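You operate a simulated robot arm through the tools that you are given. There is no shell and no other tool.

You are at the controls of a simulated two-armed robot. One attempt, no reset.

JOB
Half-turn the lower grease cap and set the chain knob by its label.
Fine: carriage switch off first, and it stays off; the label lies under the chain cover, which stays open.

It is judged by the outcome, as a careful person would: the job done as asked, and still so three seconds after it is handed in. It fails if anything else is knocked over, pushed out of place, dropped, spilled or broken. Lids that push on must go on centred and level and be pressed home; caps that screw on are set level and turned clockwise until they are tight.

ROBOT AND FRAMES
Two 7-joint arms with fingered hands on one trunk that stands fixed in place. Base frame: the origin is at the foot of the trunk, x ahead of it, y to its left, z up. Lengths are in m, angles in rad, forces in N, time in s.
The left shoulder is at [0.073, 0.155, 1.159], the right one opposite. With the tool pointing down near the work surface each hand reaches from about 0.1 to 0.66 m from the base axis, measured 20 degrees to its own side. Payload 4 kg a hand.
The tool frame of a hand sits at the grasp point between the pads (the TCP): z along the fingers, y along the line on which they close. The tips reach 0.03 m beyond it. Largest opening 0.104 m; the body of the gripper starts 0.035 m behind the TCP. The gripper is a hand of 3 fingers: y runs from the thumb to the fingers, the wrist lies at [-0.015, -0.104, -0.178] in the tool frame.
Orientation is that of the tool frame in the base frame, as a unit quaternion [w, x, y, z]. With the fingers straight down and the wrist toward the robot, the tool's x, y and z point along [0, 1, 0], [1, 0, 0] and [0, 0, -1] of the base frame.

CONTROLS
- The arms move only by the tool drive_tool. It takes "left_deltas", "right_deltas" or both (then of equal length, played together; a hand with none holds still); each is a list of rows, each a list of 2 entries, a list of its own where there are three numbers: the shift along the base's x, y, z in mm, then the turn, a rotation vector about the base's x, y, z in rad. In form: [[[x, y, z], [ax, ay, az]], ...]. A call has 1 to 20 rows; each row is the pose to reach, as a shift and turn from the pose commanded when the call began. Each row takes 0.2 s and may step no farther than 0.05 m and 0.15 rad from the row before; otherwise, the whole call is refused. Where a pose cannot be reached the arm comes as near as it can. A force on the tool above 40 N (or 10 N above the force at the start of the call, whichever is more), or a blocked arm, ends the call early, and 0.2 s more pass. In this call time passes only in rows, and 0.2 s behind the last. The reply holds the time, the measured pose of the TCP, the force on the tool along the base axes, the opening and the grip force, in the units named above and with some noise, with the torque about the TCP (base axes, N m) and any sound that the robot's microphone picked up.
- Cameras (640 x 400 px; columns grow to the right, rows downward): "scene" is now at [0.1427, 0.0178, 1.3932]; the picture's right is [0.20, -0.98, -0.00], its down [-0.52, -0.11, -0.85] and it looks along [0.83, 0.17, -0.53] (base axes); focal length 252 px, centre (320, 200). "left" rides on the left gripper at [-0.064, -0.094, -0.117] in its tool frame; the picture's right is [-0.72, -0.33, 0.61], its down [0.64, -0.65, 0.40] and it looks along [0.27, 0.68, 0.68] (tool axes); focal length 238 px, centre (320, 200). "right" rides on the right gripper at [0.064, -0.094, -0.117] in its tool frame; the picture's right is [-0.72, 0.33, -0.61], its down [-0.64, -0.65, 0.40] and it looks along [-0.27, 0.68, 0.68] (tool axes); focal length 238 px, centre (320, 200). There is no depth. A picture from a camera that has moved, and an enlarged one, comes with that camera's place and axes in the base frame and with its lens.
- get_image(camera): a new picture of that camera. It takes no simulated time.
- slide_trunk(by): slides the trunk up (or, below 0, down) by that many m; the arms and the scene camera ride with it, the base frame stays. It gives what a move gives, with no picture.
- curl_fingers(index, middle, thumb_bend, thumb_turn, hand): sets how far each is bent, from 0 (flat) to 1 (curled in); at 0.3 the hand is open as for a grip, at 0.7 the pads meet at the TCP. One left out holds its place. A second passes; each finger stops where it meets its share of the squeeze, and holds until it gets a number again. It is the only way to open and close the hand. It gives what a move gives, with no picture; readings hold the bend of each and the force on the fingers (four entries, about 0 where the hand has none), thumb and palm. thumb_turn goes from beside the hand (0) to across from the fingers (1), as for a grip.
- pan_tilt(pan, tilt): turns the head with the scene camera to pan (to the left, within 1.501 rad either way) and tilt (down, from -0.506 to 1.204), counted from straight ahead of the robot. It gives what a move gives.
- close_up(camera, box): a new picture of the part [left, top, right, bottom] of that camera's present view, enlarged. It takes no simulated time.
- job_done(): hands the job in; it is judged then, once.

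Places have to be worked out from the pictures, the camera data and where the tool is seen. Open the grippers and draw the arms clear of the work before you hand the job in, unless the task says otherwise.

The tools are called after ">>>" by a JSON object that holds its "api" and its "payload". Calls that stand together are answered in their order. drive_tool: Moves the arms, as the interface text tells. Its arguments: {"type":"object","properties":{"left_deltas":{"type":"array","items":{"type":"array"}},"right_deltas":{"type":"array","items":{"type":"array"}}},"required":[]} The other tools are called the same way: slide_trunk (by) slides the trunk up or down; curl_fingers (index, middle, thumb_bend, thumb_turn, hand) moves the fingers one by one; pan_tilt (pan, tilt) turns the head that bears the scene camera; get_image (camera) takes a picture; close_up (camera, box) takes an enlarged picture of a part of a camera's view; job_done () hands the job in.

At the start:

```text
t: 0.0
left_eef_pos: [0.5475, 0.2457, 1.2304]
left_tcp_rot: [-0.001, 0.707, 0.707, -0.002]
left_force: [0.5, -1.0, -0.1]
left_torque: [0.01, 0.0, 0.04]
left_grip_width: 0.1036
left_grasp_force: 0.1
left_shape: jaw
left_bend: [0.3, 0.3, 0.3, 0.98]
left_finger forces: [0.0, 0.1, 0.0, 0.1, 0.1, 0.0]
right_eef_pos: [0.597, -0.1831, 1.1989]
right_tcp_rot: [-0.001, 0.707, 0.707, 0.0]
right_force: [0.5, -0.4, 0.3]
right_torque: [0.01, -0.02, 0.03]
right_grip_width: 0.1034
right_grasp_force: 0.1
right_shape: jaw
right_bend: [0.3, 0.3, 0.3, 0.98]
right_finger forces: [0.0, 0.1, 0.1, 0.0, 0.0, 0.0]
trunk travel left (down, up): [-0.575, 0.365]
head pan, tilt: [0.204, 0.557]
```

scene: 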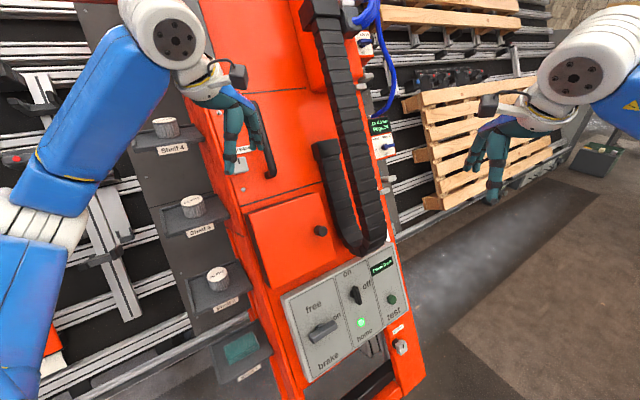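
right: 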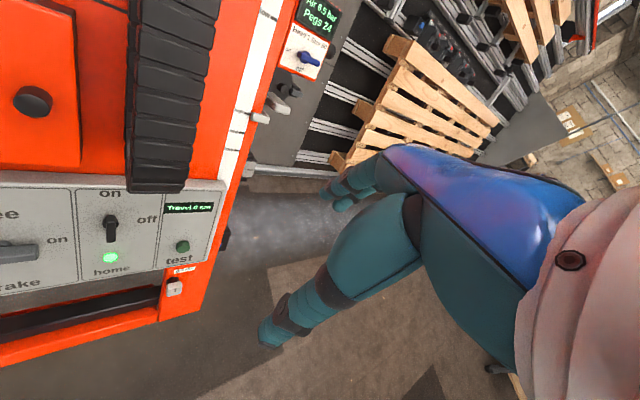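
left: 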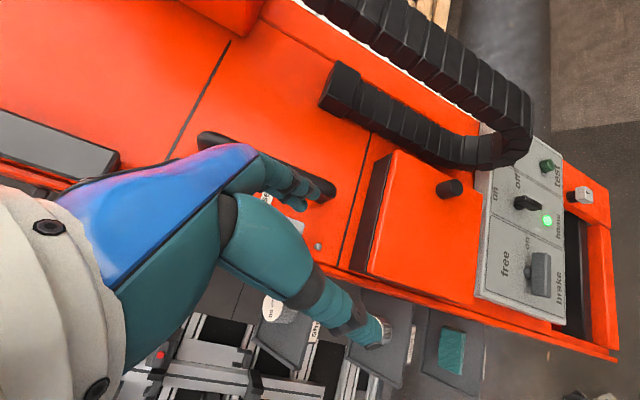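

I start by looking closely at the machine: panel with switches, cover with knob, and shelves are visible. I take enlarged pictures of the relevant areas.

>>> {"api": "close_up", "payload": {"camera": "scene", "box": [220, 180, 440, 400]}}

>>> {"api": "close_up", "payload": {"camera": "scene", "box": [120, 80, 320, 400]}}

>>> {"api": "close_up", "payload": {"camera": "scene", "box": [300, 0, 460, 180]}}

>>> {"api": "close_up", "payload": {"camera": "right", "box": [160, 0, 380, 140]}}

>>> {"api": "close_up", "payload": {"camera": "right", "box": [0, 160, 260, 340]}}

```text
1.82 times, centred on (330, 290) of scene
camera zoom: at [0.1427, 0.0178, 1.3932], right [0.2, -0.98, 0.0], down [-0.52, -0.11, -0.85], along [0.83, 0.17, -0.53], focal length 458 px, centre (302, 36)
```

zoom: 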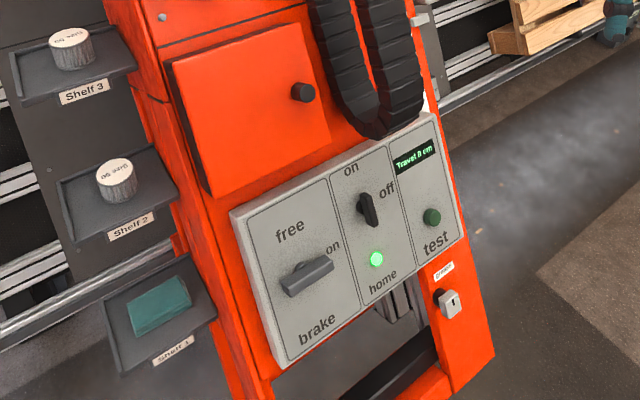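

```text
1.25 times, centred on (220, 240) of scene
camera zoom: at [0.1427, 0.0178, 1.3932], right [0.2, -0.98, 0.0], down [-0.52, -0.11, -0.85], along [0.83, 0.17, -0.53], focal length 315 px, centre (445, 150)
```

zoom: 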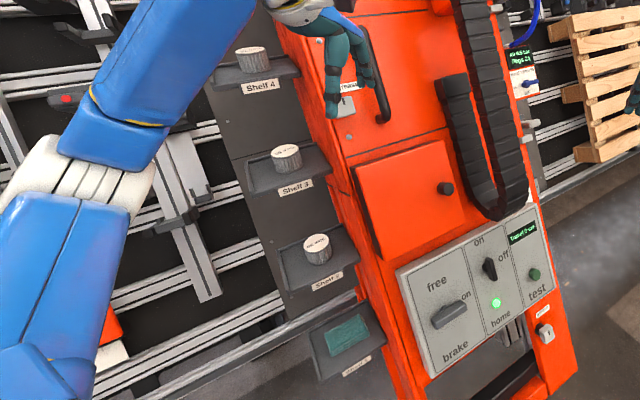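

```text
2.22 times, centred on (380, 90) of scene
camera zoom: at [0.1427, 0.0178, 1.3932], right [0.2, -0.98, 0.0], down [-0.52, -0.11, -0.85], along [0.83, 0.17, -0.53], focal length 560 px, centre (187, 444)
```

zoom: 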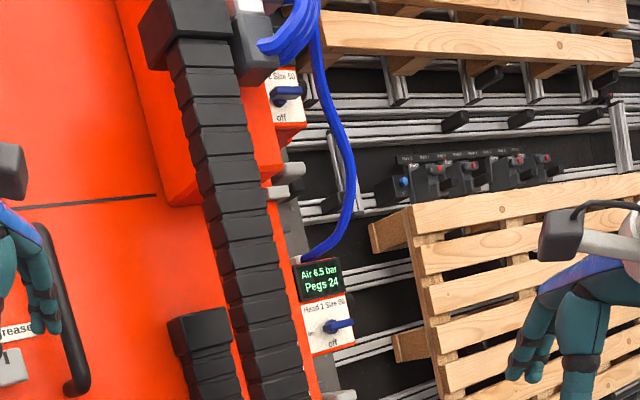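

```text
2.86 times, centred on (270, 70) of right
camera zoom: at [0.5035, -0.1197, 1.3163], right [0.33, -0.72, 0.61], down [-0.65, -0.64, -0.4], along [0.68, -0.27, -0.68], focal length 681 px, centre (463, 571)
```

zoom: 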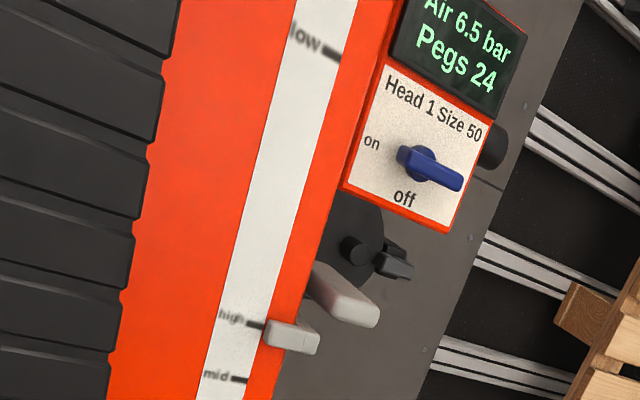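

```text
2.22 times, centred on (130, 250) of right
camera zoom: at [0.5035, -0.1197, 1.3163], right [0.33, -0.72, 0.61], down [-0.65, -0.64, -0.4], along [0.68, -0.27, -0.68], focal length 530 px, centre (742, 89)
```

zoom: 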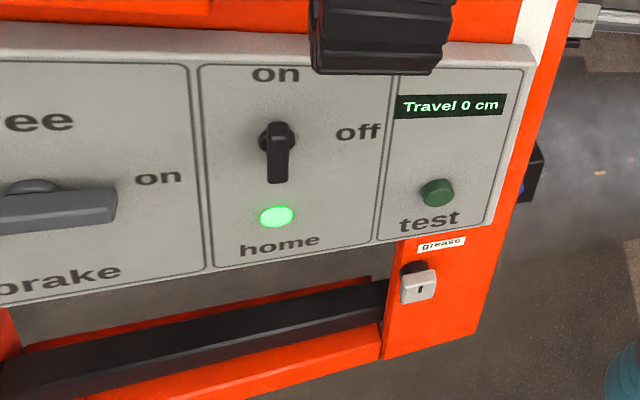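

The central panel has a free/on/brake lever, an on/off rotary with "home" lamp, a test button, and a "grease" cap below. I look around with the head for more labels.

>>> {"api": "pan_tilt", "payload": {"pan": 0.1, "tilt": 0.1}}

>>> {"api": "get_image", "payload": {"camera": "scene"}}

>>> {"api": "pan_tilt", "payload": {"pan": 0.1, "tilt": 0.9}}

>>> {"api": "get_image", "payload": {"camera": "scene"}}

```text
t: 0.9
left_eef_pos: [0.5462, 0.2455, 1.2312]
left_tcp_rot: [0.0, 0.706, 0.708, 0.0]
left_force: [0.5, -0.3, 0.0]
left_torque: [-0.01, -0.01, 0.0]
left_grip_width: 0.1036
left_grasp_force: 0.1
left_shape: jaw
left_bend: [0.3, 0.3, 0.3, 0.98]
left_finger forces: [0.0, 0.1, 0.0, 0.0, 0.0, 0.0]
right_eef_pos: [0.5939, -0.1817, 1.2003]
right_tcp_rot: [-0.001, 0.707, 0.707, 0.0]
right_force: [0.0, 0.2, -0.3]
right_torque: [-0.01, 0.01, 0.01]
right_grip_width: 0.1035
right_grasp_force: 0.2
right_shape: jaw
right_bend: [0.3, 0.3, 0.3, 0.98]
right_finger forces: [0.0, 0.1, 0.1, 0.0, 0.0, 0.0]
trunk travel left (down, up): [-0.575, 0.365]
head pan, tilt: [0.099, 0.099]
```

```text
taken
camera scene: at [0.1464, 0.0088, 1.4353], right [0.1, -1.0, 0.0], down [-0.1, -0.01, -0.99], along [0.99, 0.1, -0.1], focal length 252 px, centre (320, 200)
```

scene: 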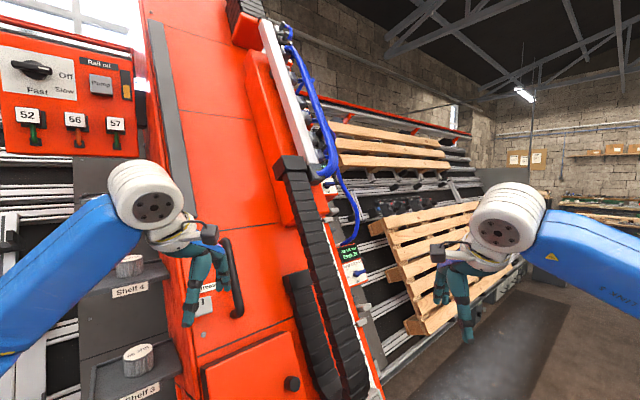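

```text
t: 2.0
left_eef_pos: [0.547, 0.2446, 1.2308]
left_tcp_rot: [0.0, 0.707, 0.708, -0.001]
left_force: [-0.1, -0.7, -1.5]
left_torque: [-0.04, 0.02, -0.02]
left_grip_width: 0.104
left_grasp_force: 0.0
left_shape: jaw
left_bend: [0.3, 0.3, 0.3, 0.98]
left_finger forces: [0.0, 0.0, 0.0, 0.1, 0.0, 0.0]
right_eef_pos: [0.5946, -0.1826, 1.2002]
right_tcp_rot: [0.0, 0.707, 0.707, 0.0]
right_force: [-0.3, -1.1, -0.7]
right_torque: [-0.02, -0.02, 0.02]
right_grip_width: 0.104
right_grasp_force: 0.0
right_shape: jaw
right_bend: [0.3, 0.3, 0.3, 0.98]
right_finger forces: [0.1, 0.0, 0.2, 0.0, 0.0, 0.0]
trunk travel left (down, up): [-0.575, 0.365]
head pan, tilt: [0.099, 0.901]
```

```text
taken
camera scene: at [0.1299, 0.0071, 1.3646], right [0.1, -1.0, 0.0], down [-0.78, -0.08, -0.62], along [0.62, 0.06, -0.78], focal length 252 px, centre (320, 200)
```

scene: 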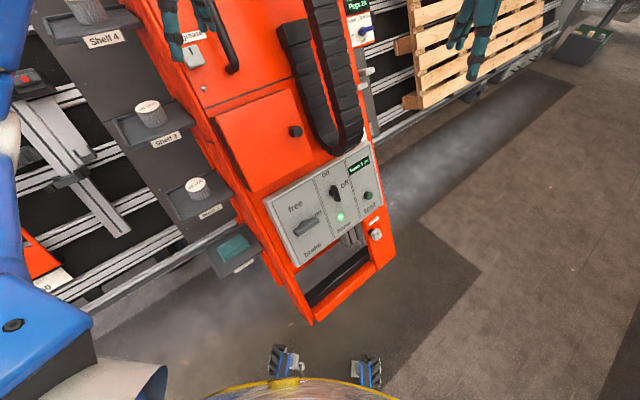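

There's also a "Rail oil" panel at upper left. I zoom on various parts from a low tilt.

>>> {"api": "pan_tilt", "payload": {"pan": 0.2, "tilt": 0.3}}

>>> {"api": "close_up", "payload": {"camera": "scene", "box": [0, 0, 240, 150]}}

>>> {"api": "close_up", "payload": {"camera": "scene", "box": [180, 80, 380, 400]}}

>>> {"api": "close_up", "payload": {"camera": "scene", "box": [300, 100, 460, 200]}}

>>> {"api": "close_up", "payload": {"camera": "left", "box": [300, 50, 640, 370]}}

>>> {"api": "close_up", "payload": {"camera": "left", "box": [180, 160, 380, 280]}}

```text
t: 3.0
left_eef_pos: [0.5459, 0.246, 1.2326]
left_tcp_rot: [0.001, 0.707, 0.707, -0.001]
left_force: [-0.1, 0.3, -0.1]
left_torque: [0.01, 0.02, 0.03]
left_grip_width: 0.1037
left_grasp_force: 0.0
left_shape: jaw
left_bend: [0.3, 0.3, 0.3, 0.98]
left_finger forces: [0.0, 0.1, 0.1, 0.0, 0.0, 0.0]
right_eef_pos: [0.5936, -0.1842, 1.2022]
right_tcp_rot: [0.0, 0.708, 0.706, 0.0]
right_force: [0.8, -1.3, 0.3]
right_torque: [0.0, 0.02, -0.01]
right_grip_width: 0.1038
right_grasp_force: 0.0
right_shape: jaw
right_bend: [0.3, 0.3, 0.3, 0.98]
right_finger forces: [0.0, 0.1, 0.0, 0.1, 0.0, 0.0]
trunk travel left (down, up): [-0.575, 0.365]
head pan, tilt: [0.201, 0.3]
```

```text
2.67 times, centred on (120, 75) of scene
camera zoom: at [0.1464, 0.0182, 1.4166], right [0.2, -0.98, 0.0], down [-0.29, -0.06, -0.95], along [0.94, 0.19, -0.3], focal length 672 px, centre (853, 533)
```

zoom: 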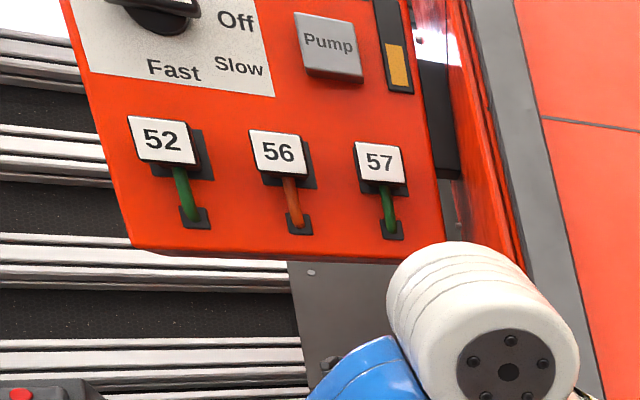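

```text
1.25 times, centred on (280, 240) of scene
camera zoom: at [0.1464, 0.0182, 1.4166], right [0.2, -0.98, 0.0], down [-0.29, -0.06, -0.95], along [0.94, 0.19, -0.3], focal length 315 px, centre (370, 150)
```

zoom: 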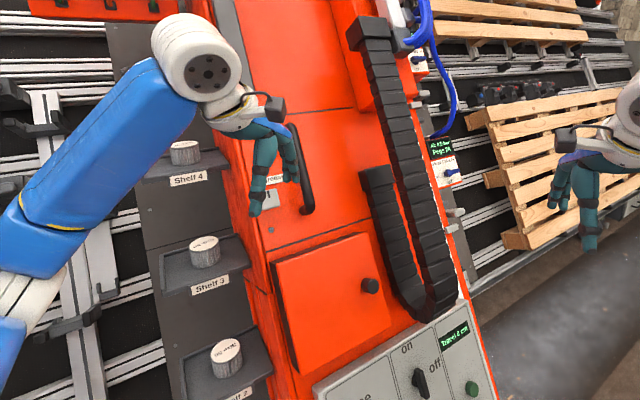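

```text
4.00 times, centred on (380, 150) of scene
camera zoom: at [0.1464, 0.0182, 1.4166], right [0.2, -0.98, 0.0], down [-0.29, -0.06, -0.95], along [0.94, 0.19, -0.3], focal length 1008 px, centre (80, 400)
```

zoom: 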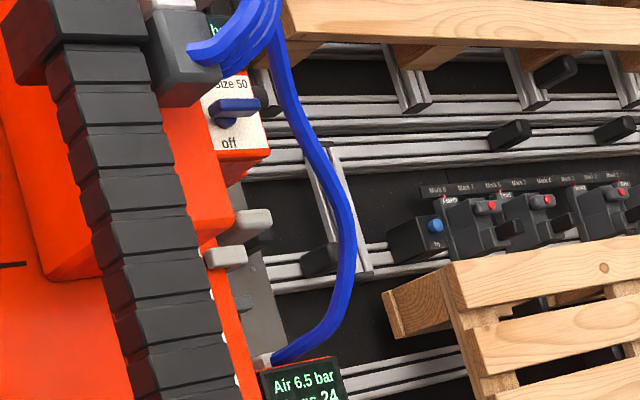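

```text
1.25 times, centred on (470, 210) of left
camera zoom: at [0.4517, 0.1832, 1.3464], right [-0.33, -0.72, -0.61], down [-0.65, 0.64, -0.4], along [0.68, 0.27, -0.68], focal length 298 px, centre (132, 188)
```

zoom: 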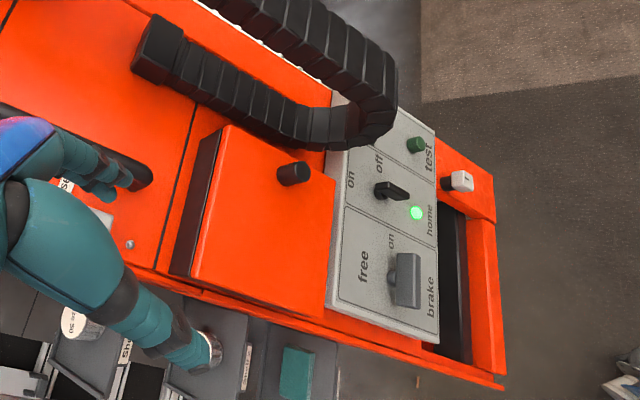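

```text
3.20 times, centred on (280, 220) of left
camera zoom: at [0.4517, 0.1832, 1.3464], right [-0.33, -0.72, -0.61], down [-0.65, 0.64, -0.4], along [0.68, 0.27, -0.68], focal length 763 px, centre (448, 136)
```

zoom: 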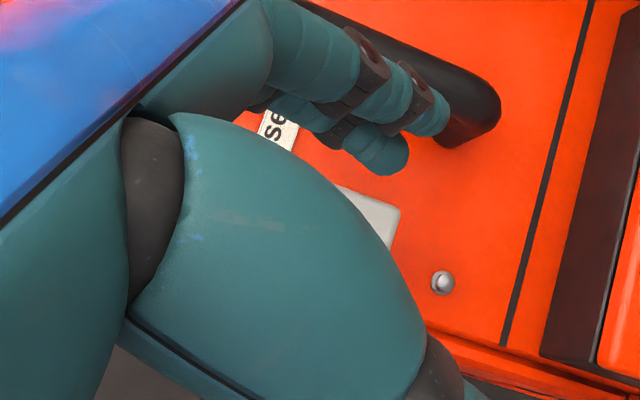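

The machine face is yawed about 45° (facing the robot's right) and leans back about 30°. The rotary is near (0.655, 0.02, 0.74) and the lower grease cap near (0.67, -0.17, 0.48). I draw the left hand back and bring the right wrist camera round to view the panel from the front.

>>> {"api": "drive_tool", "payload": {"left_deltas": [[[-30, 5, 0], [0, 0, 0]], [[-60, 10, 0], [0, 0, 0]], [[-90, 15, 0], [0, 0, 0]], [[-120, 20, 0], [0, 0, 0]], [[-150, 25, 0], [0, 0, 0]], [[-170, 30, 0], [0, 0, 0]], [[-190, 35, 0], [0, 0, 0]], [[-200, 40, 0], [0, 0, 0]], [[-200, 40, 0], [0, 0, 0]]], "right_deltas": [[[-10, 5, -40], [0, 0, 0.12]], [[-20, 10, -80], [0, 0, 0.24]], [[-30, 14, -120], [0, 0, 0.36]], [[-40, 18, -160], [0, 0, 0.48]], [[-50, 22, -200], [0, 0, 0.6]], [[-60, 26, -240], [0, 0, 0.72]], [[-70, 30, -280], [0, 0, 0.84]], [[-80, 33, -310], [0, 0, 0.96]], [[-90, 35, -330], [0, 0, 1.05]]]}}

>>> {"api": "get_image", "payload": {"camera": "right"}}

>>> {"api": "get_image", "payload": {"camera": "scene"}}

```text
t: 5.2
left_eef_pos: [0.3413, 0.2915, 1.2305]
left_tcp_rot: [0.003, 0.706, 0.708, -0.002]
left_force: [-0.7, -0.8, -0.1]
left_torque: [0.0, -0.02, 0.01]
left_grip_width: 0.1036
left_grasp_force: 0.1
left_shape: jaw
left_bend: [0.3, 0.3, 0.3, 0.98]
left_finger forces: [0.0, 0.0, 0.1, 0.0, 0.0, 0.0]
right_eef_pos: [0.5176, -0.0111, 0.9614]
right_tcp_rot: [0.031, 0.181, 0.973, 0.139]
right_force: [0.3, -0.1, 0.3]
right_torque: [-0.04, -0.02, -0.01]
right_grip_width: 0.1041
right_grasp_force: 0.1
right_shape: jaw
right_bend: [0.3, 0.3, 0.3, 0.98]
right_finger forces: [0.0, 0.1, 0.0, 0.0, 0.1, 0.0]
right hand out of reach, approached as far as the arm can: row 8
trunk travel left (down, up): [-0.575, 0.365]
head pan, tilt: [0.201, 0.3]
stopped in row 9 (right hand): the arm was blocked; the commanded pose is now the measured one
```

```text
taken
camera right: at [0.413, -0.1033, 1.0467], right [0.71, -0.13, 0.69], down [0.42, -0.71, -0.56], along [0.56, 0.69, -0.46], focal length 238 px, centre (320, 200)
```

right: 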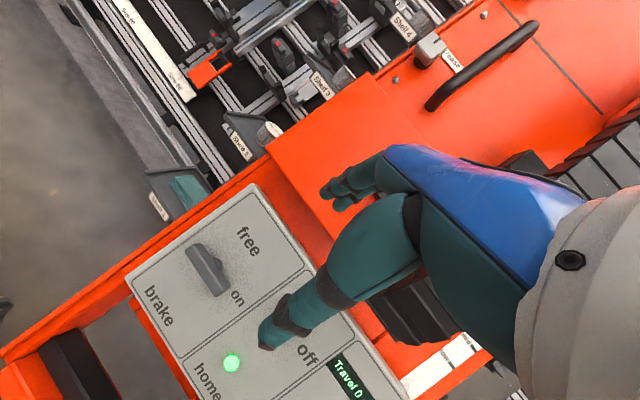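

```text
taken
camera scene: at [0.1432, 0.0278, 1.4169], right [0.2, -0.98, 0.01], down [-0.29, -0.07, -0.95], along [0.94, 0.19, -0.3], focal length 252 px, centre (320, 200)
```

scene: 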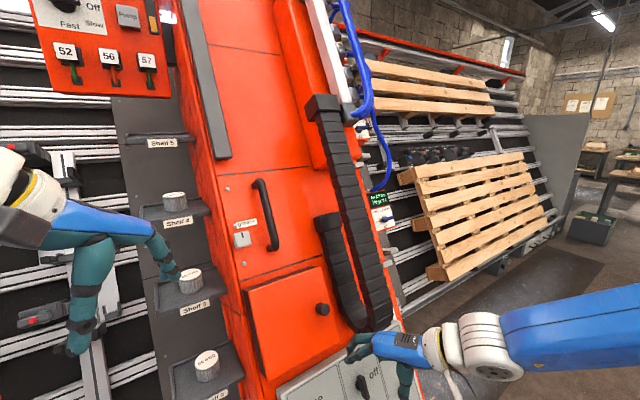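

The arm reached its limits in that yawed, pointing-down pose. I back the right hand off and turn the tool to face the machine (fingers along the inward normal), which should suit this arm better.

>>> {"api": "drive_tool", "payload": {"right_deltas": [[[-20, -20, 20], [0, 0, 0]], [[-40, -40, 30], [0.08, -0.05, -0.05]], [[-60, -60, 30], [0.16, -0.1, -0.1]], [[-80, -80, 30], [0.24, -0.155, -0.145]], [[-90, -100, 30], [0.33, -0.21, -0.2]], [[-100, -120, 30], [0.41, -0.26, -0.25]], [[-110, -140, 30], [0.49, -0.31, -0.3]], [[-120, -150, 30], [0.57, -0.36, -0.345]], [[-120, -150, 30], [0.649, -0.413, -0.393]]]}}

>>> {"api": "get_image", "payload": {"camera": "right"}}

>>> {"api": "get_image", "payload": {"camera": "scene"}}

```text
t: 7.2
left_eef_pos: [0.344, 0.2865, 1.2312]
left_tcp_rot: [0.001, 0.708, 0.707, 0.0]
left_force: [-1.2, 0.6, -0.4]
left_torque: [-0.04, 0.0, 0.01]
left_grip_width: 0.1037
left_grasp_force: 0.0
left_shape: jaw
left_bend: [0.3, 0.3, 0.3, 0.98]
left_finger forces: [0.1, 0.0, 0.0, 0.0, 0.0, 0.0]
right_eef_pos: [0.3982, -0.167, 0.9931]
right_tcp_rot: [0.193, 0.333, 0.798, 0.464]
right_force: [0.5, 0.0, 0.0]
right_torque: [0.03, -0.02, -0.01]
right_grip_width: 0.1038
right_grasp_force: 0.1
right_shape: jaw
right_bend: [0.3, 0.3, 0.3, 0.98]
right_finger forces: [0.0, 0.1, 0.0, 0.0, 0.0, 0.0]
trunk travel left (down, up): [-0.575, 0.365]
head pan, tilt: [0.201, 0.3]
```

```text
taken
camera right: at [0.2497, -0.2264, 0.968], right [0.24, -0.77, 0.59], down [0.47, -0.44, -0.77], along [0.85, 0.46, 0.26], focal length 238 px, centre (320, 200)
```

right: 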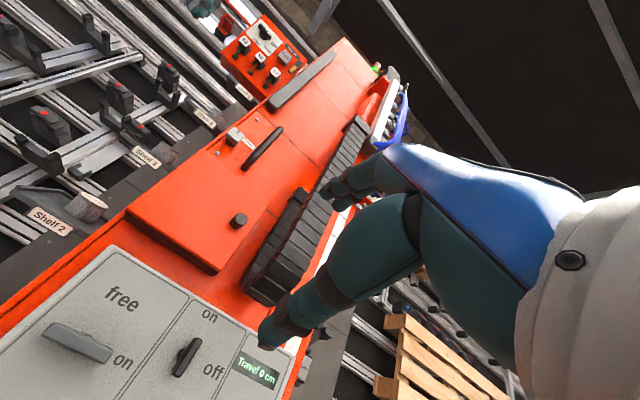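

```text
taken
camera scene: at [0.1438, 0.0187, 1.417], right [0.2, -0.98, 0.0], down [-0.29, -0.06, -0.95], along [0.94, 0.19, -0.3], focal length 252 px, centre (320, 200)
```

scene: 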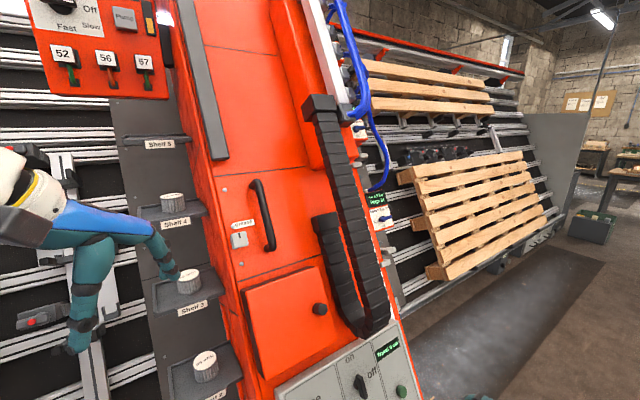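

This pose works well. I lower the trunk so that the panel and the grease cap are within comfortable reach.

>>> {"api": "slide_trunk", "payload": {"by": -0.3}}

>>> {"api": "get_image", "payload": {"camera": "scene"}}

>>> {"api": "get_image", "payload": {"camera": "right"}}

>>> {"api": "get_image", "payload": {"camera": "left"}}

```text
t: 10.2
left_eef_pos: [0.3434, 0.2862, 0.931]
left_tcp_rot: [0.001, 0.708, 0.707, -0.001]
left_force: [-0.3, -0.2, -0.5]
left_torque: [-0.02, -0.01, 0.02]
left_grip_width: 0.1036
left_grasp_force: 0.0
left_shape: jaw
left_bend: [0.3, 0.3, 0.3, 0.98]
left_finger forces: [0.0, 0.1, 0.1, 0.0, 0.1, 0.1]
right_eef_pos: [0.3976, -0.1675, 0.6932]
right_tcp_rot: [0.191, 0.333, 0.798, 0.464]
right_force: [0.4, 0.0, 0.1]
right_torque: [0.01, -0.01, 0.0]
right_grip_width: 0.1037
right_grasp_force: 0.0
right_shape: jaw
right_bend: [0.3, 0.3, 0.3, 0.98]
right_finger forces: [0.1, 0.0, 0.1, 0.1, 0.0, 0.0]
trunk travel left (down, up): [-0.275, 0.665]
head pan, tilt: [0.201, 0.3]
```

```text
taken
camera scene: at [0.1437, 0.0181, 1.117], right [0.2, -0.98, 0.0], down [-0.29, -0.06, -0.95], along [0.94, 0.19, -0.3], focal length 252 px, centre (320, 200)
```

scene: 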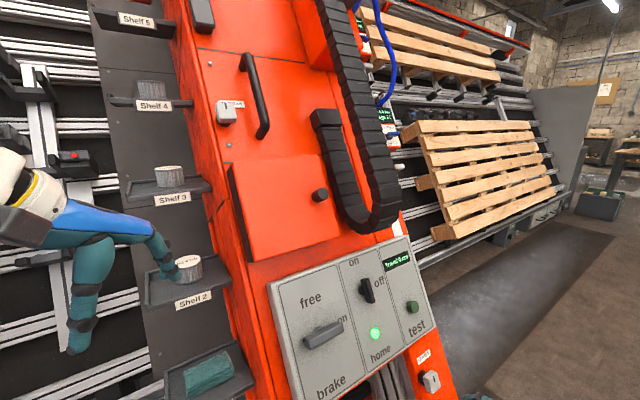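

```text
taken
camera right: at [0.2496, -0.2266, 0.6679], right [0.24, -0.77, 0.59], down [0.47, -0.43, -0.77], along [0.85, 0.46, 0.26], focal length 238 px, centre (320, 200)
```

right: 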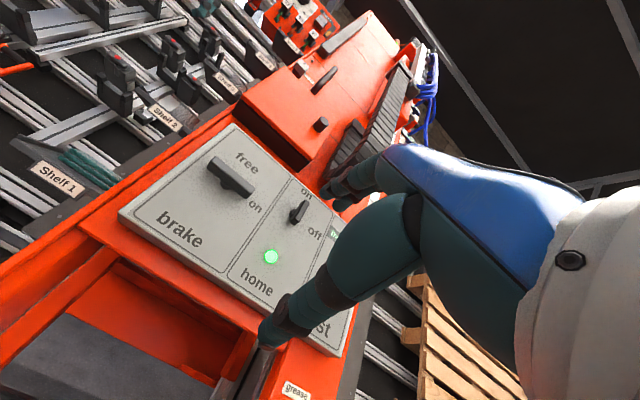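

```text
taken
camera left: at [0.2491, 0.223, 1.0464], right [-0.33, -0.72, -0.61], down [-0.65, 0.64, -0.41], along [0.68, 0.27, -0.68], focal length 238 px, centre (320, 200)
```

left: 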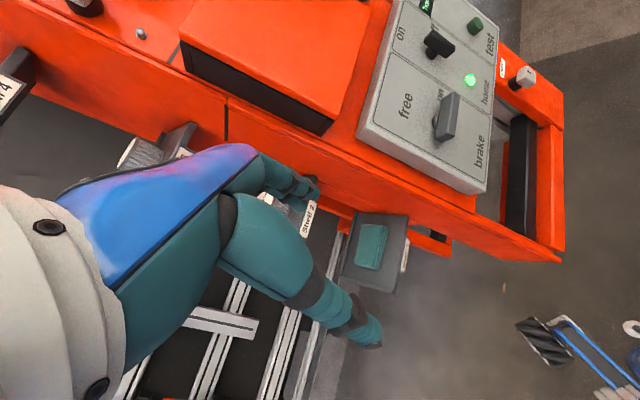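

The views are much better now. I zoom in on the panel, the cover and the grease caps.

>>> {"api": "close_up", "payload": {"camera": "scene", "box": [260, 220, 460, 400]}}

>>> {"api": "close_up", "payload": {"camera": "scene", "box": [180, 30, 380, 270]}}

>>> {"api": "close_up", "payload": {"camera": "scene", "box": [340, 220, 460, 300]}}

>>> {"api": "close_up", "payload": {"camera": "scene", "box": [370, 330, 460, 400]}}

>>> {"api": "close_up", "payload": {"camera": "right", "box": [110, 70, 370, 230]}}

>>> {"api": "close_up", "payload": {"camera": "left", "box": [340, 0, 580, 200]}}

```text
2.22 times, centred on (360, 310) of scene
camera zoom: at [0.1437, 0.0181, 1.117], right [0.2, -0.98, 0.0], down [-0.29, -0.06, -0.95], along [0.94, 0.19, -0.3], focal length 560 px, centre (231, -44)
```

zoom: 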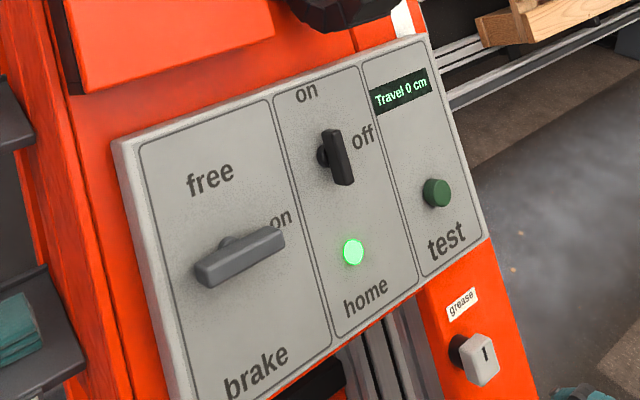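

```text
1.67 times, centred on (280, 150) of scene
camera zoom: at [0.1437, 0.0181, 1.117], right [0.2, -0.98, 0.0], down [-0.29, -0.06, -0.95], along [0.94, 0.19, -0.3], focal length 420 px, centre (387, 283)
```

zoom: 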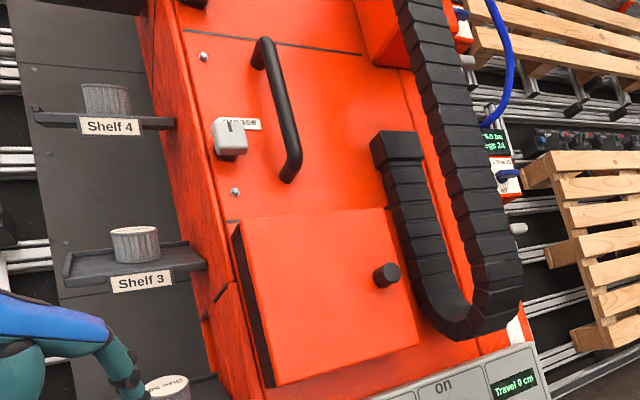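

```text
5.00 times, centred on (400, 260) of scene
camera zoom: at [0.1437, 0.0181, 1.117], right [0.2, -0.98, 0.0], down [-0.29, -0.06, -0.95], along [0.94, 0.19, -0.3], focal length 1260 px, centre (-80, -100)
```

zoom: 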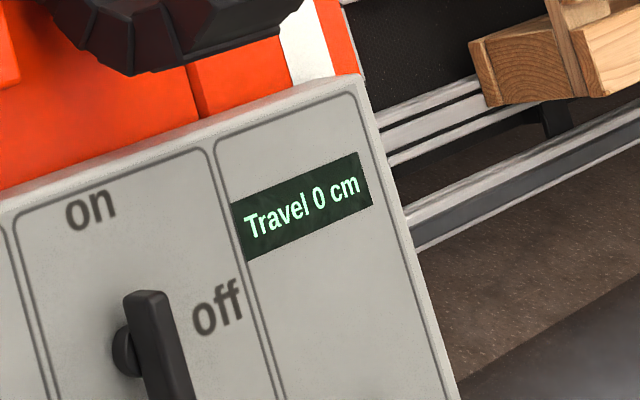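

```text
5.71 times, centred on (415, 365) of scene
camera zoom: at [0.1437, 0.0181, 1.117], right [0.2, -0.98, 0.0], down [-0.29, -0.06, -0.95], along [0.94, 0.19, -0.3], focal length 1440 px, centre (-223, -743)
```

zoom: 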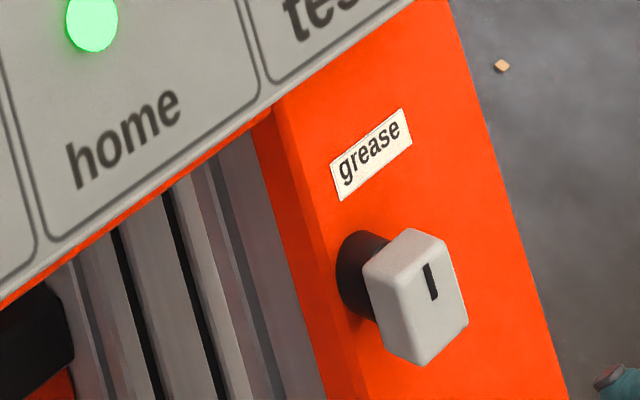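

```text
2.46 times, centred on (240, 150) of right
camera zoom: at [0.2496, -0.2266, 0.6679], right [0.24, -0.77, 0.59], down [0.47, -0.43, -0.77], along [0.85, 0.46, 0.26], focal length 587 px, centre (517, 323)
```

zoom: 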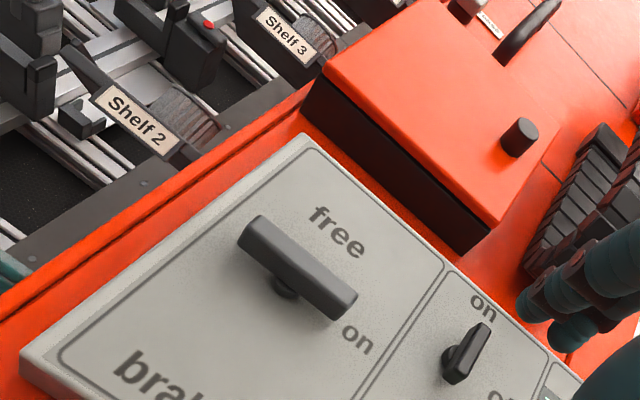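

```text
2.00 times, centred on (460, 100) of left
camera zoom: at [0.2491, 0.223, 1.0464], right [-0.33, -0.72, -0.61], down [-0.65, 0.64, -0.41], along [0.68, 0.27, -0.68], focal length 477 px, centre (40, 400)
```

zoom: 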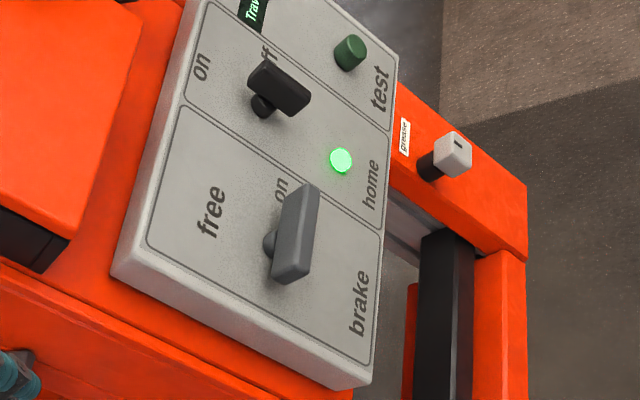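

The panel plane is well triangulated: rotary base ≈ (0.655, 0.026, 0.738), with inward normal ≈ (0.61, 0.61, -0.5). The black bar is upright at "on", and "off" is to its right (90° clockwise). I roll the right hand so it can pinch the bar from left and right, and move to about 13 cm in front of it.

>>> {"api": "drive_tool", "payload": {"right_deltas": [[[16, 10, 10], [-0.0874, -0.0874, 0.0714]], [[32, 21, 20], [-0.1748, -0.1748, 0.1428]], [[49, 31, 30], [-0.2622, -0.2622, 0.2142]], [[65, 41, 40], [-0.3496, -0.3496, 0.2856]], [[81, 51, 50], [-0.437, -0.437, 0.357]], [[97, 62, 60], [-0.5244, -0.5244, 0.4284]], [[113, 72, 70], [-0.6118, -0.6118, 0.4998]], [[130, 82, 80], [-0.6992, -0.6992, 0.5712]], [[146, 92, 90], [-0.7866, -0.7866, 0.6426]], [[162, 103, 100], [-0.874, -0.874, 0.714]], [[178, 113, 110], [-0.961, -0.961, 0.785]]]}}

>>> {"api": "get_image", "payload": {"camera": "scene"}}

>>> {"api": "get_image", "payload": {"camera": "right"}}

>>> {"api": "get_image", "payload": {"camera": "left"}}

```text
t: 12.6
left_eef_pos: [0.3447, 0.2865, 0.9303]
left_tcp_rot: [0.001, 0.707, 0.707, -0.001]
left_force: [0.0, -0.2, -0.2]
left_torque: [-0.04, 0.01, -0.02]
left_grip_width: 0.1037
left_grasp_force: 0.0
left_shape: jaw
left_bend: [0.3, 0.3, 0.3, 0.98]
left_finger forces: [0.1, 0.0, 0.1, 0.0, 0.0, 0.0]
right_eef_pos: [0.5769, -0.0531, 0.8026]
right_tcp_rot: [0.461, -0.331, 0.801, 0.194]
right_force: [0.3, 0.5, 0.6]
right_torque: [0.02, 0.03, -0.01]
right_grip_width: 0.1041
right_grasp_force: 0.0
right_shape: jaw
right_bend: [0.3, 0.3, 0.3, 0.98]
right_finger forces: [0.0, 0.1, 0.0, 0.1, 0.0, 0.1]
trunk travel left (down, up): [-0.275, 0.665]
head pan, tilt: [0.201, 0.3]
```

```text
taken
camera scene: at [0.1449, 0.0203, 1.1167], right [0.2, -0.98, 0.0], down [-0.29, -0.06, -0.95], along [0.94, 0.19, -0.3], focal length 252 px, centre (320, 200)
```

scene: 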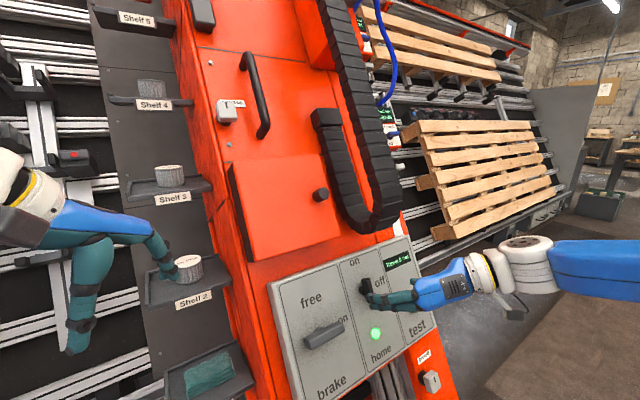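

```text
taken
camera right: at [0.5502, -0.2141, 0.8055], right [-0.35, 0.11, 0.93], down [0.94, 0.01, 0.35], along [0.02, 0.99, -0.1], focal length 238 px, centre (320, 200)
```

right: 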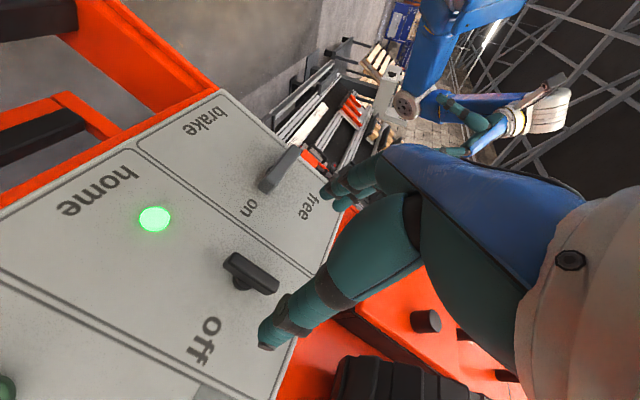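

```text
taken
camera left: at [0.2491, 0.2251, 1.0459], right [-0.33, -0.72, -0.61], down [-0.65, 0.64, -0.41], along [0.68, 0.27, -0.68], focal length 238 px, centre (320, 200)
```

left: 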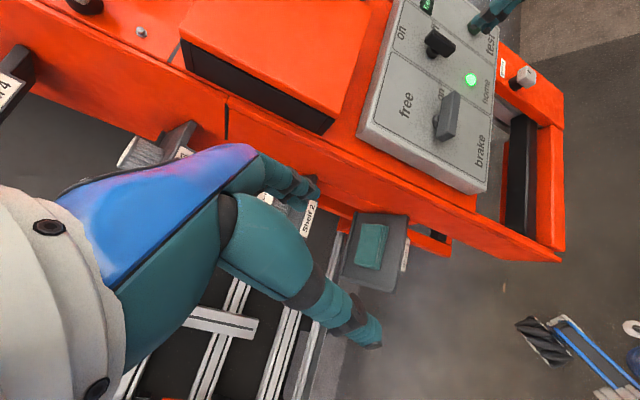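

The hand is in position and the handle lies along the approach line. I advance most of the way, then check.

>>> {"api": "drive_tool", "payload": {"right_deltas": [[[10, 9, -8], [0, 0, 0]], [[20, 19, -16], [0, 0, 0]], [[30, 28, -24], [0, 0, 0]], [[40, 38, -32], [0, 0, 0]]]}}

>>> {"api": "get_image", "payload": {"camera": "right"}}

>>> {"api": "close_up", "payload": {"camera": "scene", "box": [300, 220, 460, 370]}}

>>> {"api": "close_up", "payload": {"camera": "left", "box": [360, 0, 560, 150]}}

```text
t: 13.6
left_eef_pos: [0.3445, 0.2866, 0.9308]
left_tcp_rot: [0.0, 0.707, 0.707, -0.001]
left_force: [-0.4, -0.4, 0.1]
left_torque: [-0.03, -0.01, 0.04]
left_grip_width: 0.1037
left_grasp_force: 0.0
left_shape: jaw
left_bend: [0.3, 0.3, 0.3, 0.98]
left_finger forces: [0.1, 0.0, 0.0, 0.1, 0.0, 0.0]
right_eef_pos: [0.6181, -0.015, 0.7701]
right_tcp_rot: [0.46, -0.331, 0.801, 0.194]
right_force: [0.7, -0.1, -0.5]
right_torque: [-0.01, 0.03, 0.0]
right_grip_width: 0.1039
right_grasp_force: 0.0
right_shape: jaw
right_bend: [0.3, 0.3, 0.3, 0.98]
right_finger forces: [0.0, 0.1, 0.0, 0.0, 0.0, 0.0]
trunk travel left (down, up): [-0.275, 0.665]
head pan, tilt: [0.201, 0.3]
```

```text
taken
camera right: at [0.5916, -0.1762, 0.7722], right [-0.35, 0.1, 0.93], down [0.94, 0.01, 0.35], along [0.03, 0.99, -0.1], focal length 238 px, centre (320, 200)
```

right: 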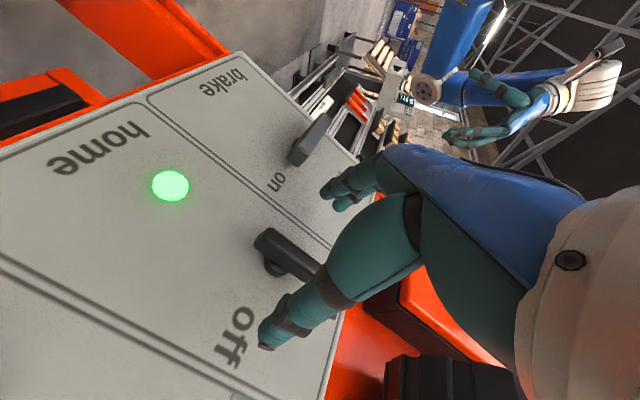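

```text
2.67 times, centred on (380, 295) of scene
camera zoom: at [0.1455, 0.0192, 1.1167], right [0.2, -0.98, 0.0], down [-0.29, -0.06, -0.95], along [0.94, 0.19, -0.3], focal length 672 px, centre (160, -53)
```

zoom: 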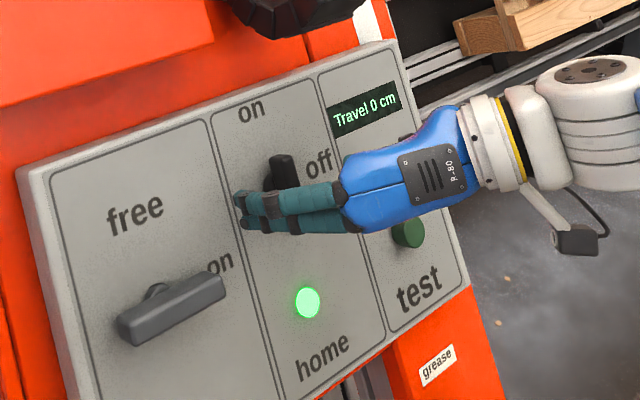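

```text
2.67 times, centred on (460, 75) of left
camera zoom: at [0.2495, 0.224, 1.046], right [-0.33, -0.72, -0.61], down [-0.65, 0.64, -0.41], along [0.68, 0.27, -0.68], focal length 636 px, centre (-53, 533)
```

zoom: 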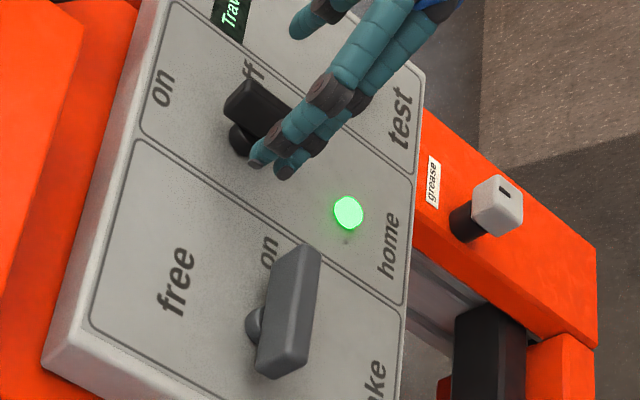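

Fingers straddle the handle as expected. I advance the last 2.5 cm and then close the hand gently on the bar.

>>> {"api": "drive_tool", "payload": {"right_deltas": [[[6, 6, -5], [0, 0, 0]], [[12, 11, -10], [0, 0, 0]], [[17, 16, -14], [0, 0, 0]]]}}

>>> {"api": "get_image", "payload": {"camera": "right"}}

>>> {"api": "close_up", "payload": {"camera": "left", "box": [360, 0, 560, 150]}}

```text
t: 14.4
left_eef_pos: [0.3431, 0.2873, 0.9301]
left_tcp_rot: [0.001, 0.707, 0.707, -0.001]
left_force: [-0.3, -0.4, 0.0]
left_torque: [0.03, -0.03, -0.03]
left_grip_width: 0.1036
left_grasp_force: 0.0
left_shape: jaw
left_bend: [0.3, 0.3, 0.3, 0.98]
left_finger forces: [0.1, 0.0, 0.0, 0.0, 0.0, 0.1]
right_eef_pos: [0.6347, 0.0005, 0.7554]
right_tcp_rot: [0.461, -0.329, 0.8, 0.195]
right_force: [0.3, -0.2, 0.1]
right_torque: [0.01, 0.02, -0.02]
right_grip_width: 0.1036
right_grasp_force: 0.1
right_shape: jaw
right_bend: [0.3, 0.3, 0.3, 0.98]
right_finger forces: [0.0, 0.0, 0.0, 0.0, 0.0, 0.0]
trunk travel left (down, up): [-0.275, 0.665]
head pan, tilt: [0.201, 0.3]
```

```text
taken
camera right: at [0.6079, -0.161, 0.7574], right [-0.35, 0.1, 0.93], down [0.94, 0.01, 0.35], along [0.03, 0.99, -0.1], focal length 238 px, centre (320, 200)
```

right: 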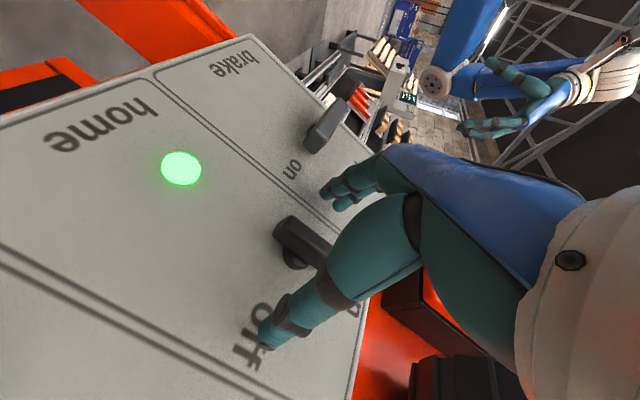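

```text
2.67 times, centred on (460, 75) of left
camera zoom: at [0.2494, 0.224, 1.0461], right [-0.33, -0.72, -0.61], down [-0.65, 0.64, -0.41], along [0.68, 0.27, -0.68], focal length 636 px, centre (-53, 533)
```

zoom: 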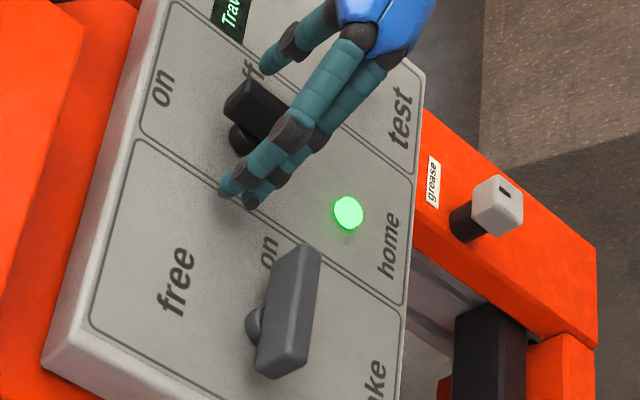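

The handle is between thumb and fingers. I close the fingers.

>>> {"api": "curl_fingers", "payload": {"hand": "right", "index": 0.7, "middle": 0.7, "thumb_bend": 0.7}}

>>> {"api": "get_image", "payload": {"camera": "right"}}

>>> {"api": "close_up", "payload": {"camera": "left", "box": [360, 0, 560, 150]}}

>>> {"api": "close_up", "payload": {"camera": "scene", "box": [300, 220, 460, 370]}}

```text
t: 15.4
left_eef_pos: [0.3434, 0.2873, 0.9313]
left_tcp_rot: [0.001, 0.707, 0.707, -0.001]
left_force: [0.0, 1.1, 0.3]
left_torque: [-0.01, 0.02, -0.01]
left_grip_width: 0.1035
left_grasp_force: 0.1
left_shape: jaw
left_bend: [0.3, 0.3, 0.3, 0.98]
left_finger forces: [0.0, 0.0, 0.1, 0.0, 0.1, 0.0]
right_eef_pos: [0.6344, -0.0002, 0.755]
right_tcp_rot: [0.461, -0.33, 0.8, 0.195]
right_force: [-0.4, 0.7, 0.4]
right_torque: [-0.04, 0.0, 0.03]
right_grip_width: 0.0103
right_grasp_force: 4.5
right_shape: fingers
right_bend: [0.67, 0.68, 0.66, 0.97]
right_finger forces: [1.8, 2.3, 0.0, 0.0, 4.1, 0.0]
trunk travel left (down, up): [-0.275, 0.665]
head pan, tilt: [0.201, 0.3]
```

```text
taken
camera right: at [0.6077, -0.1609, 0.7576], right [-0.35, 0.1, 0.93], down [0.94, 0.01, 0.35], along [0.03, 0.99, -0.1], focal length 238 px, centre (320, 200)
```

right: 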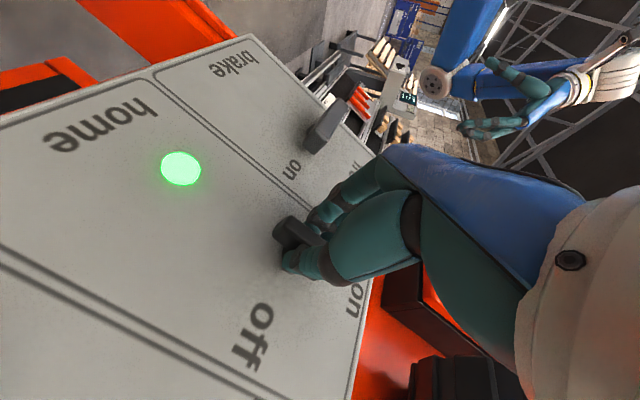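

```text
2.67 times, centred on (460, 75) of left
camera zoom: at [0.2492, 0.224, 1.0461], right [-0.33, -0.72, -0.61], down [-0.65, 0.64, -0.41], along [0.68, 0.27, -0.68], focal length 636 px, centre (-53, 533)
```

zoom: 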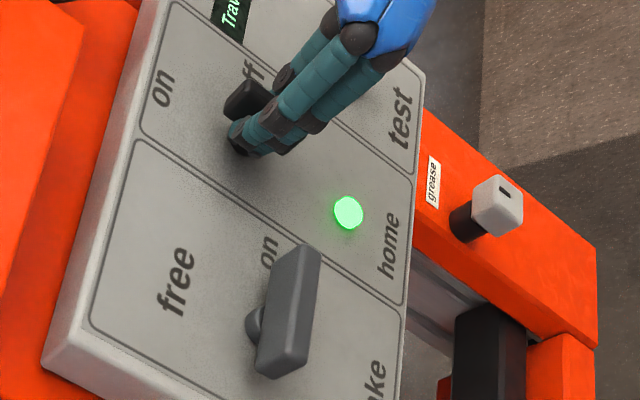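

```text
2.67 times, centred on (380, 295) of scene
camera zoom: at [0.1453, 0.0191, 1.1167], right [0.2, -0.98, 0.0], down [-0.29, -0.06, -0.95], along [0.94, 0.19, -0.3], focal length 672 px, centre (160, -53)
```

zoom: 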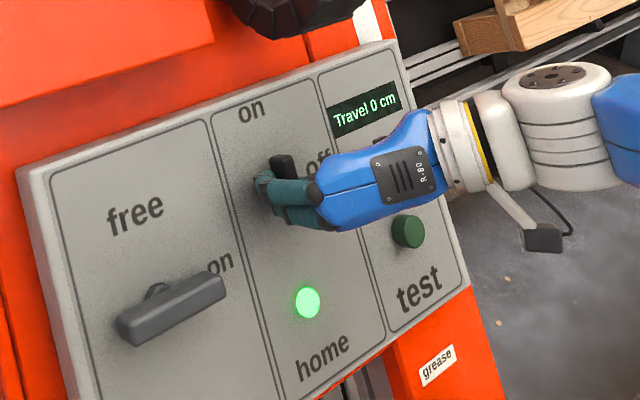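

The bar is gripped (1 cm thick). I turn it 90° clockwise about the approach axis toward "off".

>>> {"api": "drive_tool", "payload": {"right_deltas": [[[0, 0, 0], [0.0801, 0.0801, -0.0654]], [[0, 0, 0], [0.1602, 0.1602, -0.1308]], [[0, 0, 0], [0.2403, 0.2403, -0.1963]], [[0, 0, 0], [0.3203, 0.3203, -0.2617]], [[0, 0, 0], [0.4004, 0.4004, -0.3271]], [[0, 0, 0], [0.4805, 0.4805, -0.3925]], [[0, 0, 0], [0.5606, 0.5606, -0.4579]], [[0, 0, 0], [0.6407, 0.6407, -0.5233]], [[0, 0, 0], [0.7208, 0.7208, -0.5888]], [[0, 0, 0], [0.8008, 0.8008, -0.6542]], [[0, 0, 0], [0.8809, 0.8809, -0.7196]], [[0, 0, 0], [0.961, 0.961, -0.785]]]}}

>>> {"api": "get_image", "payload": {"camera": "right"}}

>>> {"api": "close_up", "payload": {"camera": "left", "box": [360, 0, 560, 150]}}

>>> {"api": "close_up", "payload": {"camera": "scene", "box": [300, 220, 460, 370]}}

```text
t: 18.0
left_eef_pos: [0.3406, 0.2895, 0.9318]
left_tcp_rot: [0.003, 0.707, 0.708, 0.0]
left_force: [0.7, 0.3, -0.1]
left_torque: [0.0, 0.02, 0.0]
left_grip_width: 0.1037
left_grasp_force: 0.0
left_shape: jaw
left_bend: [0.3, 0.3, 0.3, 0.98]
left_finger forces: [0.1, 0.1, 0.2, 0.1, 0.0, 0.1]
right_eef_pos: [0.6282, 0.0074, 0.7571]
right_tcp_rot: [0.191, 0.33, 0.8, 0.463]
right_force: [-32.7, 16.7, -5.1]
right_torque: [-0.79, -0.99, 2.87]
right_grip_width: 0.0257
right_grasp_force: 60.3
right_shape: fingers
right_bend: [0.7, 0.62, 0.6, 1.0]
right_finger forces: [0.1, 80.8, 0.1, 0.1, 40.5, 0.0]
trunk travel left (down, up): [-0.275, 0.665]
head pan, tilt: [0.201, 0.3]
```

```text
taken
camera right: at [0.4791, -0.0537, 0.733], right [0.25, -0.77, 0.59], down [0.47, -0.43, -0.77], along [0.84, 0.47, 0.26], focal length 238 px, centre (320, 200)
```

right: 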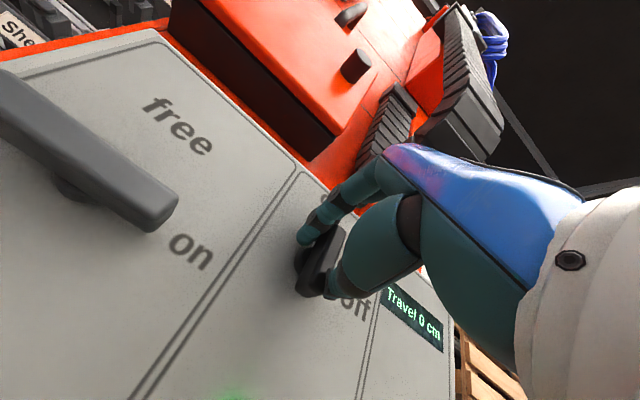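

```text
2.67 times, centred on (460, 75) of left
camera zoom: at [0.2452, 0.2276, 1.0463], right [-0.32, -0.72, -0.61], down [-0.65, 0.64, -0.41], along [0.69, 0.27, -0.68], focal length 636 px, centre (-53, 533)
```

zoom: 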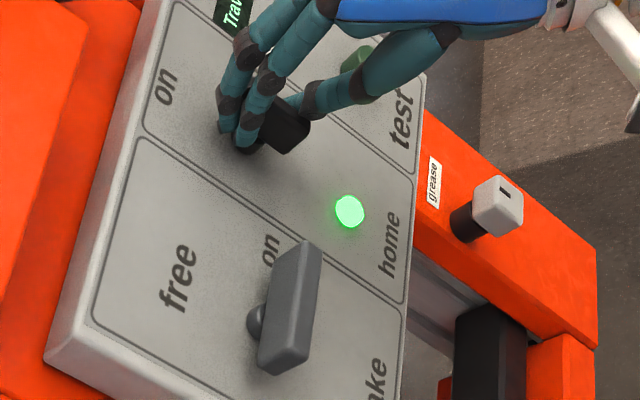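

```text
2.67 times, centred on (380, 295) of scene
camera zoom: at [0.1397, 0.0243, 1.1174], right [0.2, -0.98, 0.01], down [-0.29, -0.06, -0.96], along [0.94, 0.19, -0.29], focal length 672 px, centre (160, -53)
```

zoom: 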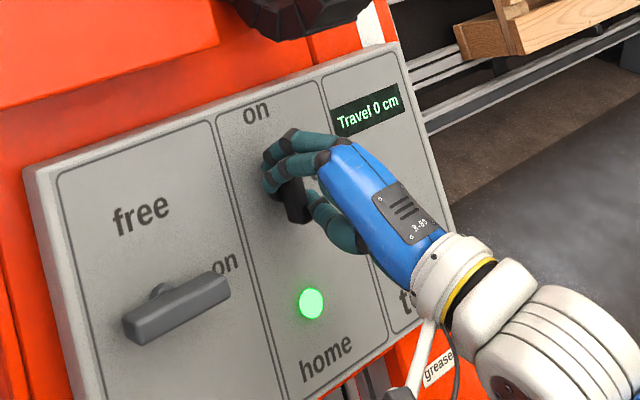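

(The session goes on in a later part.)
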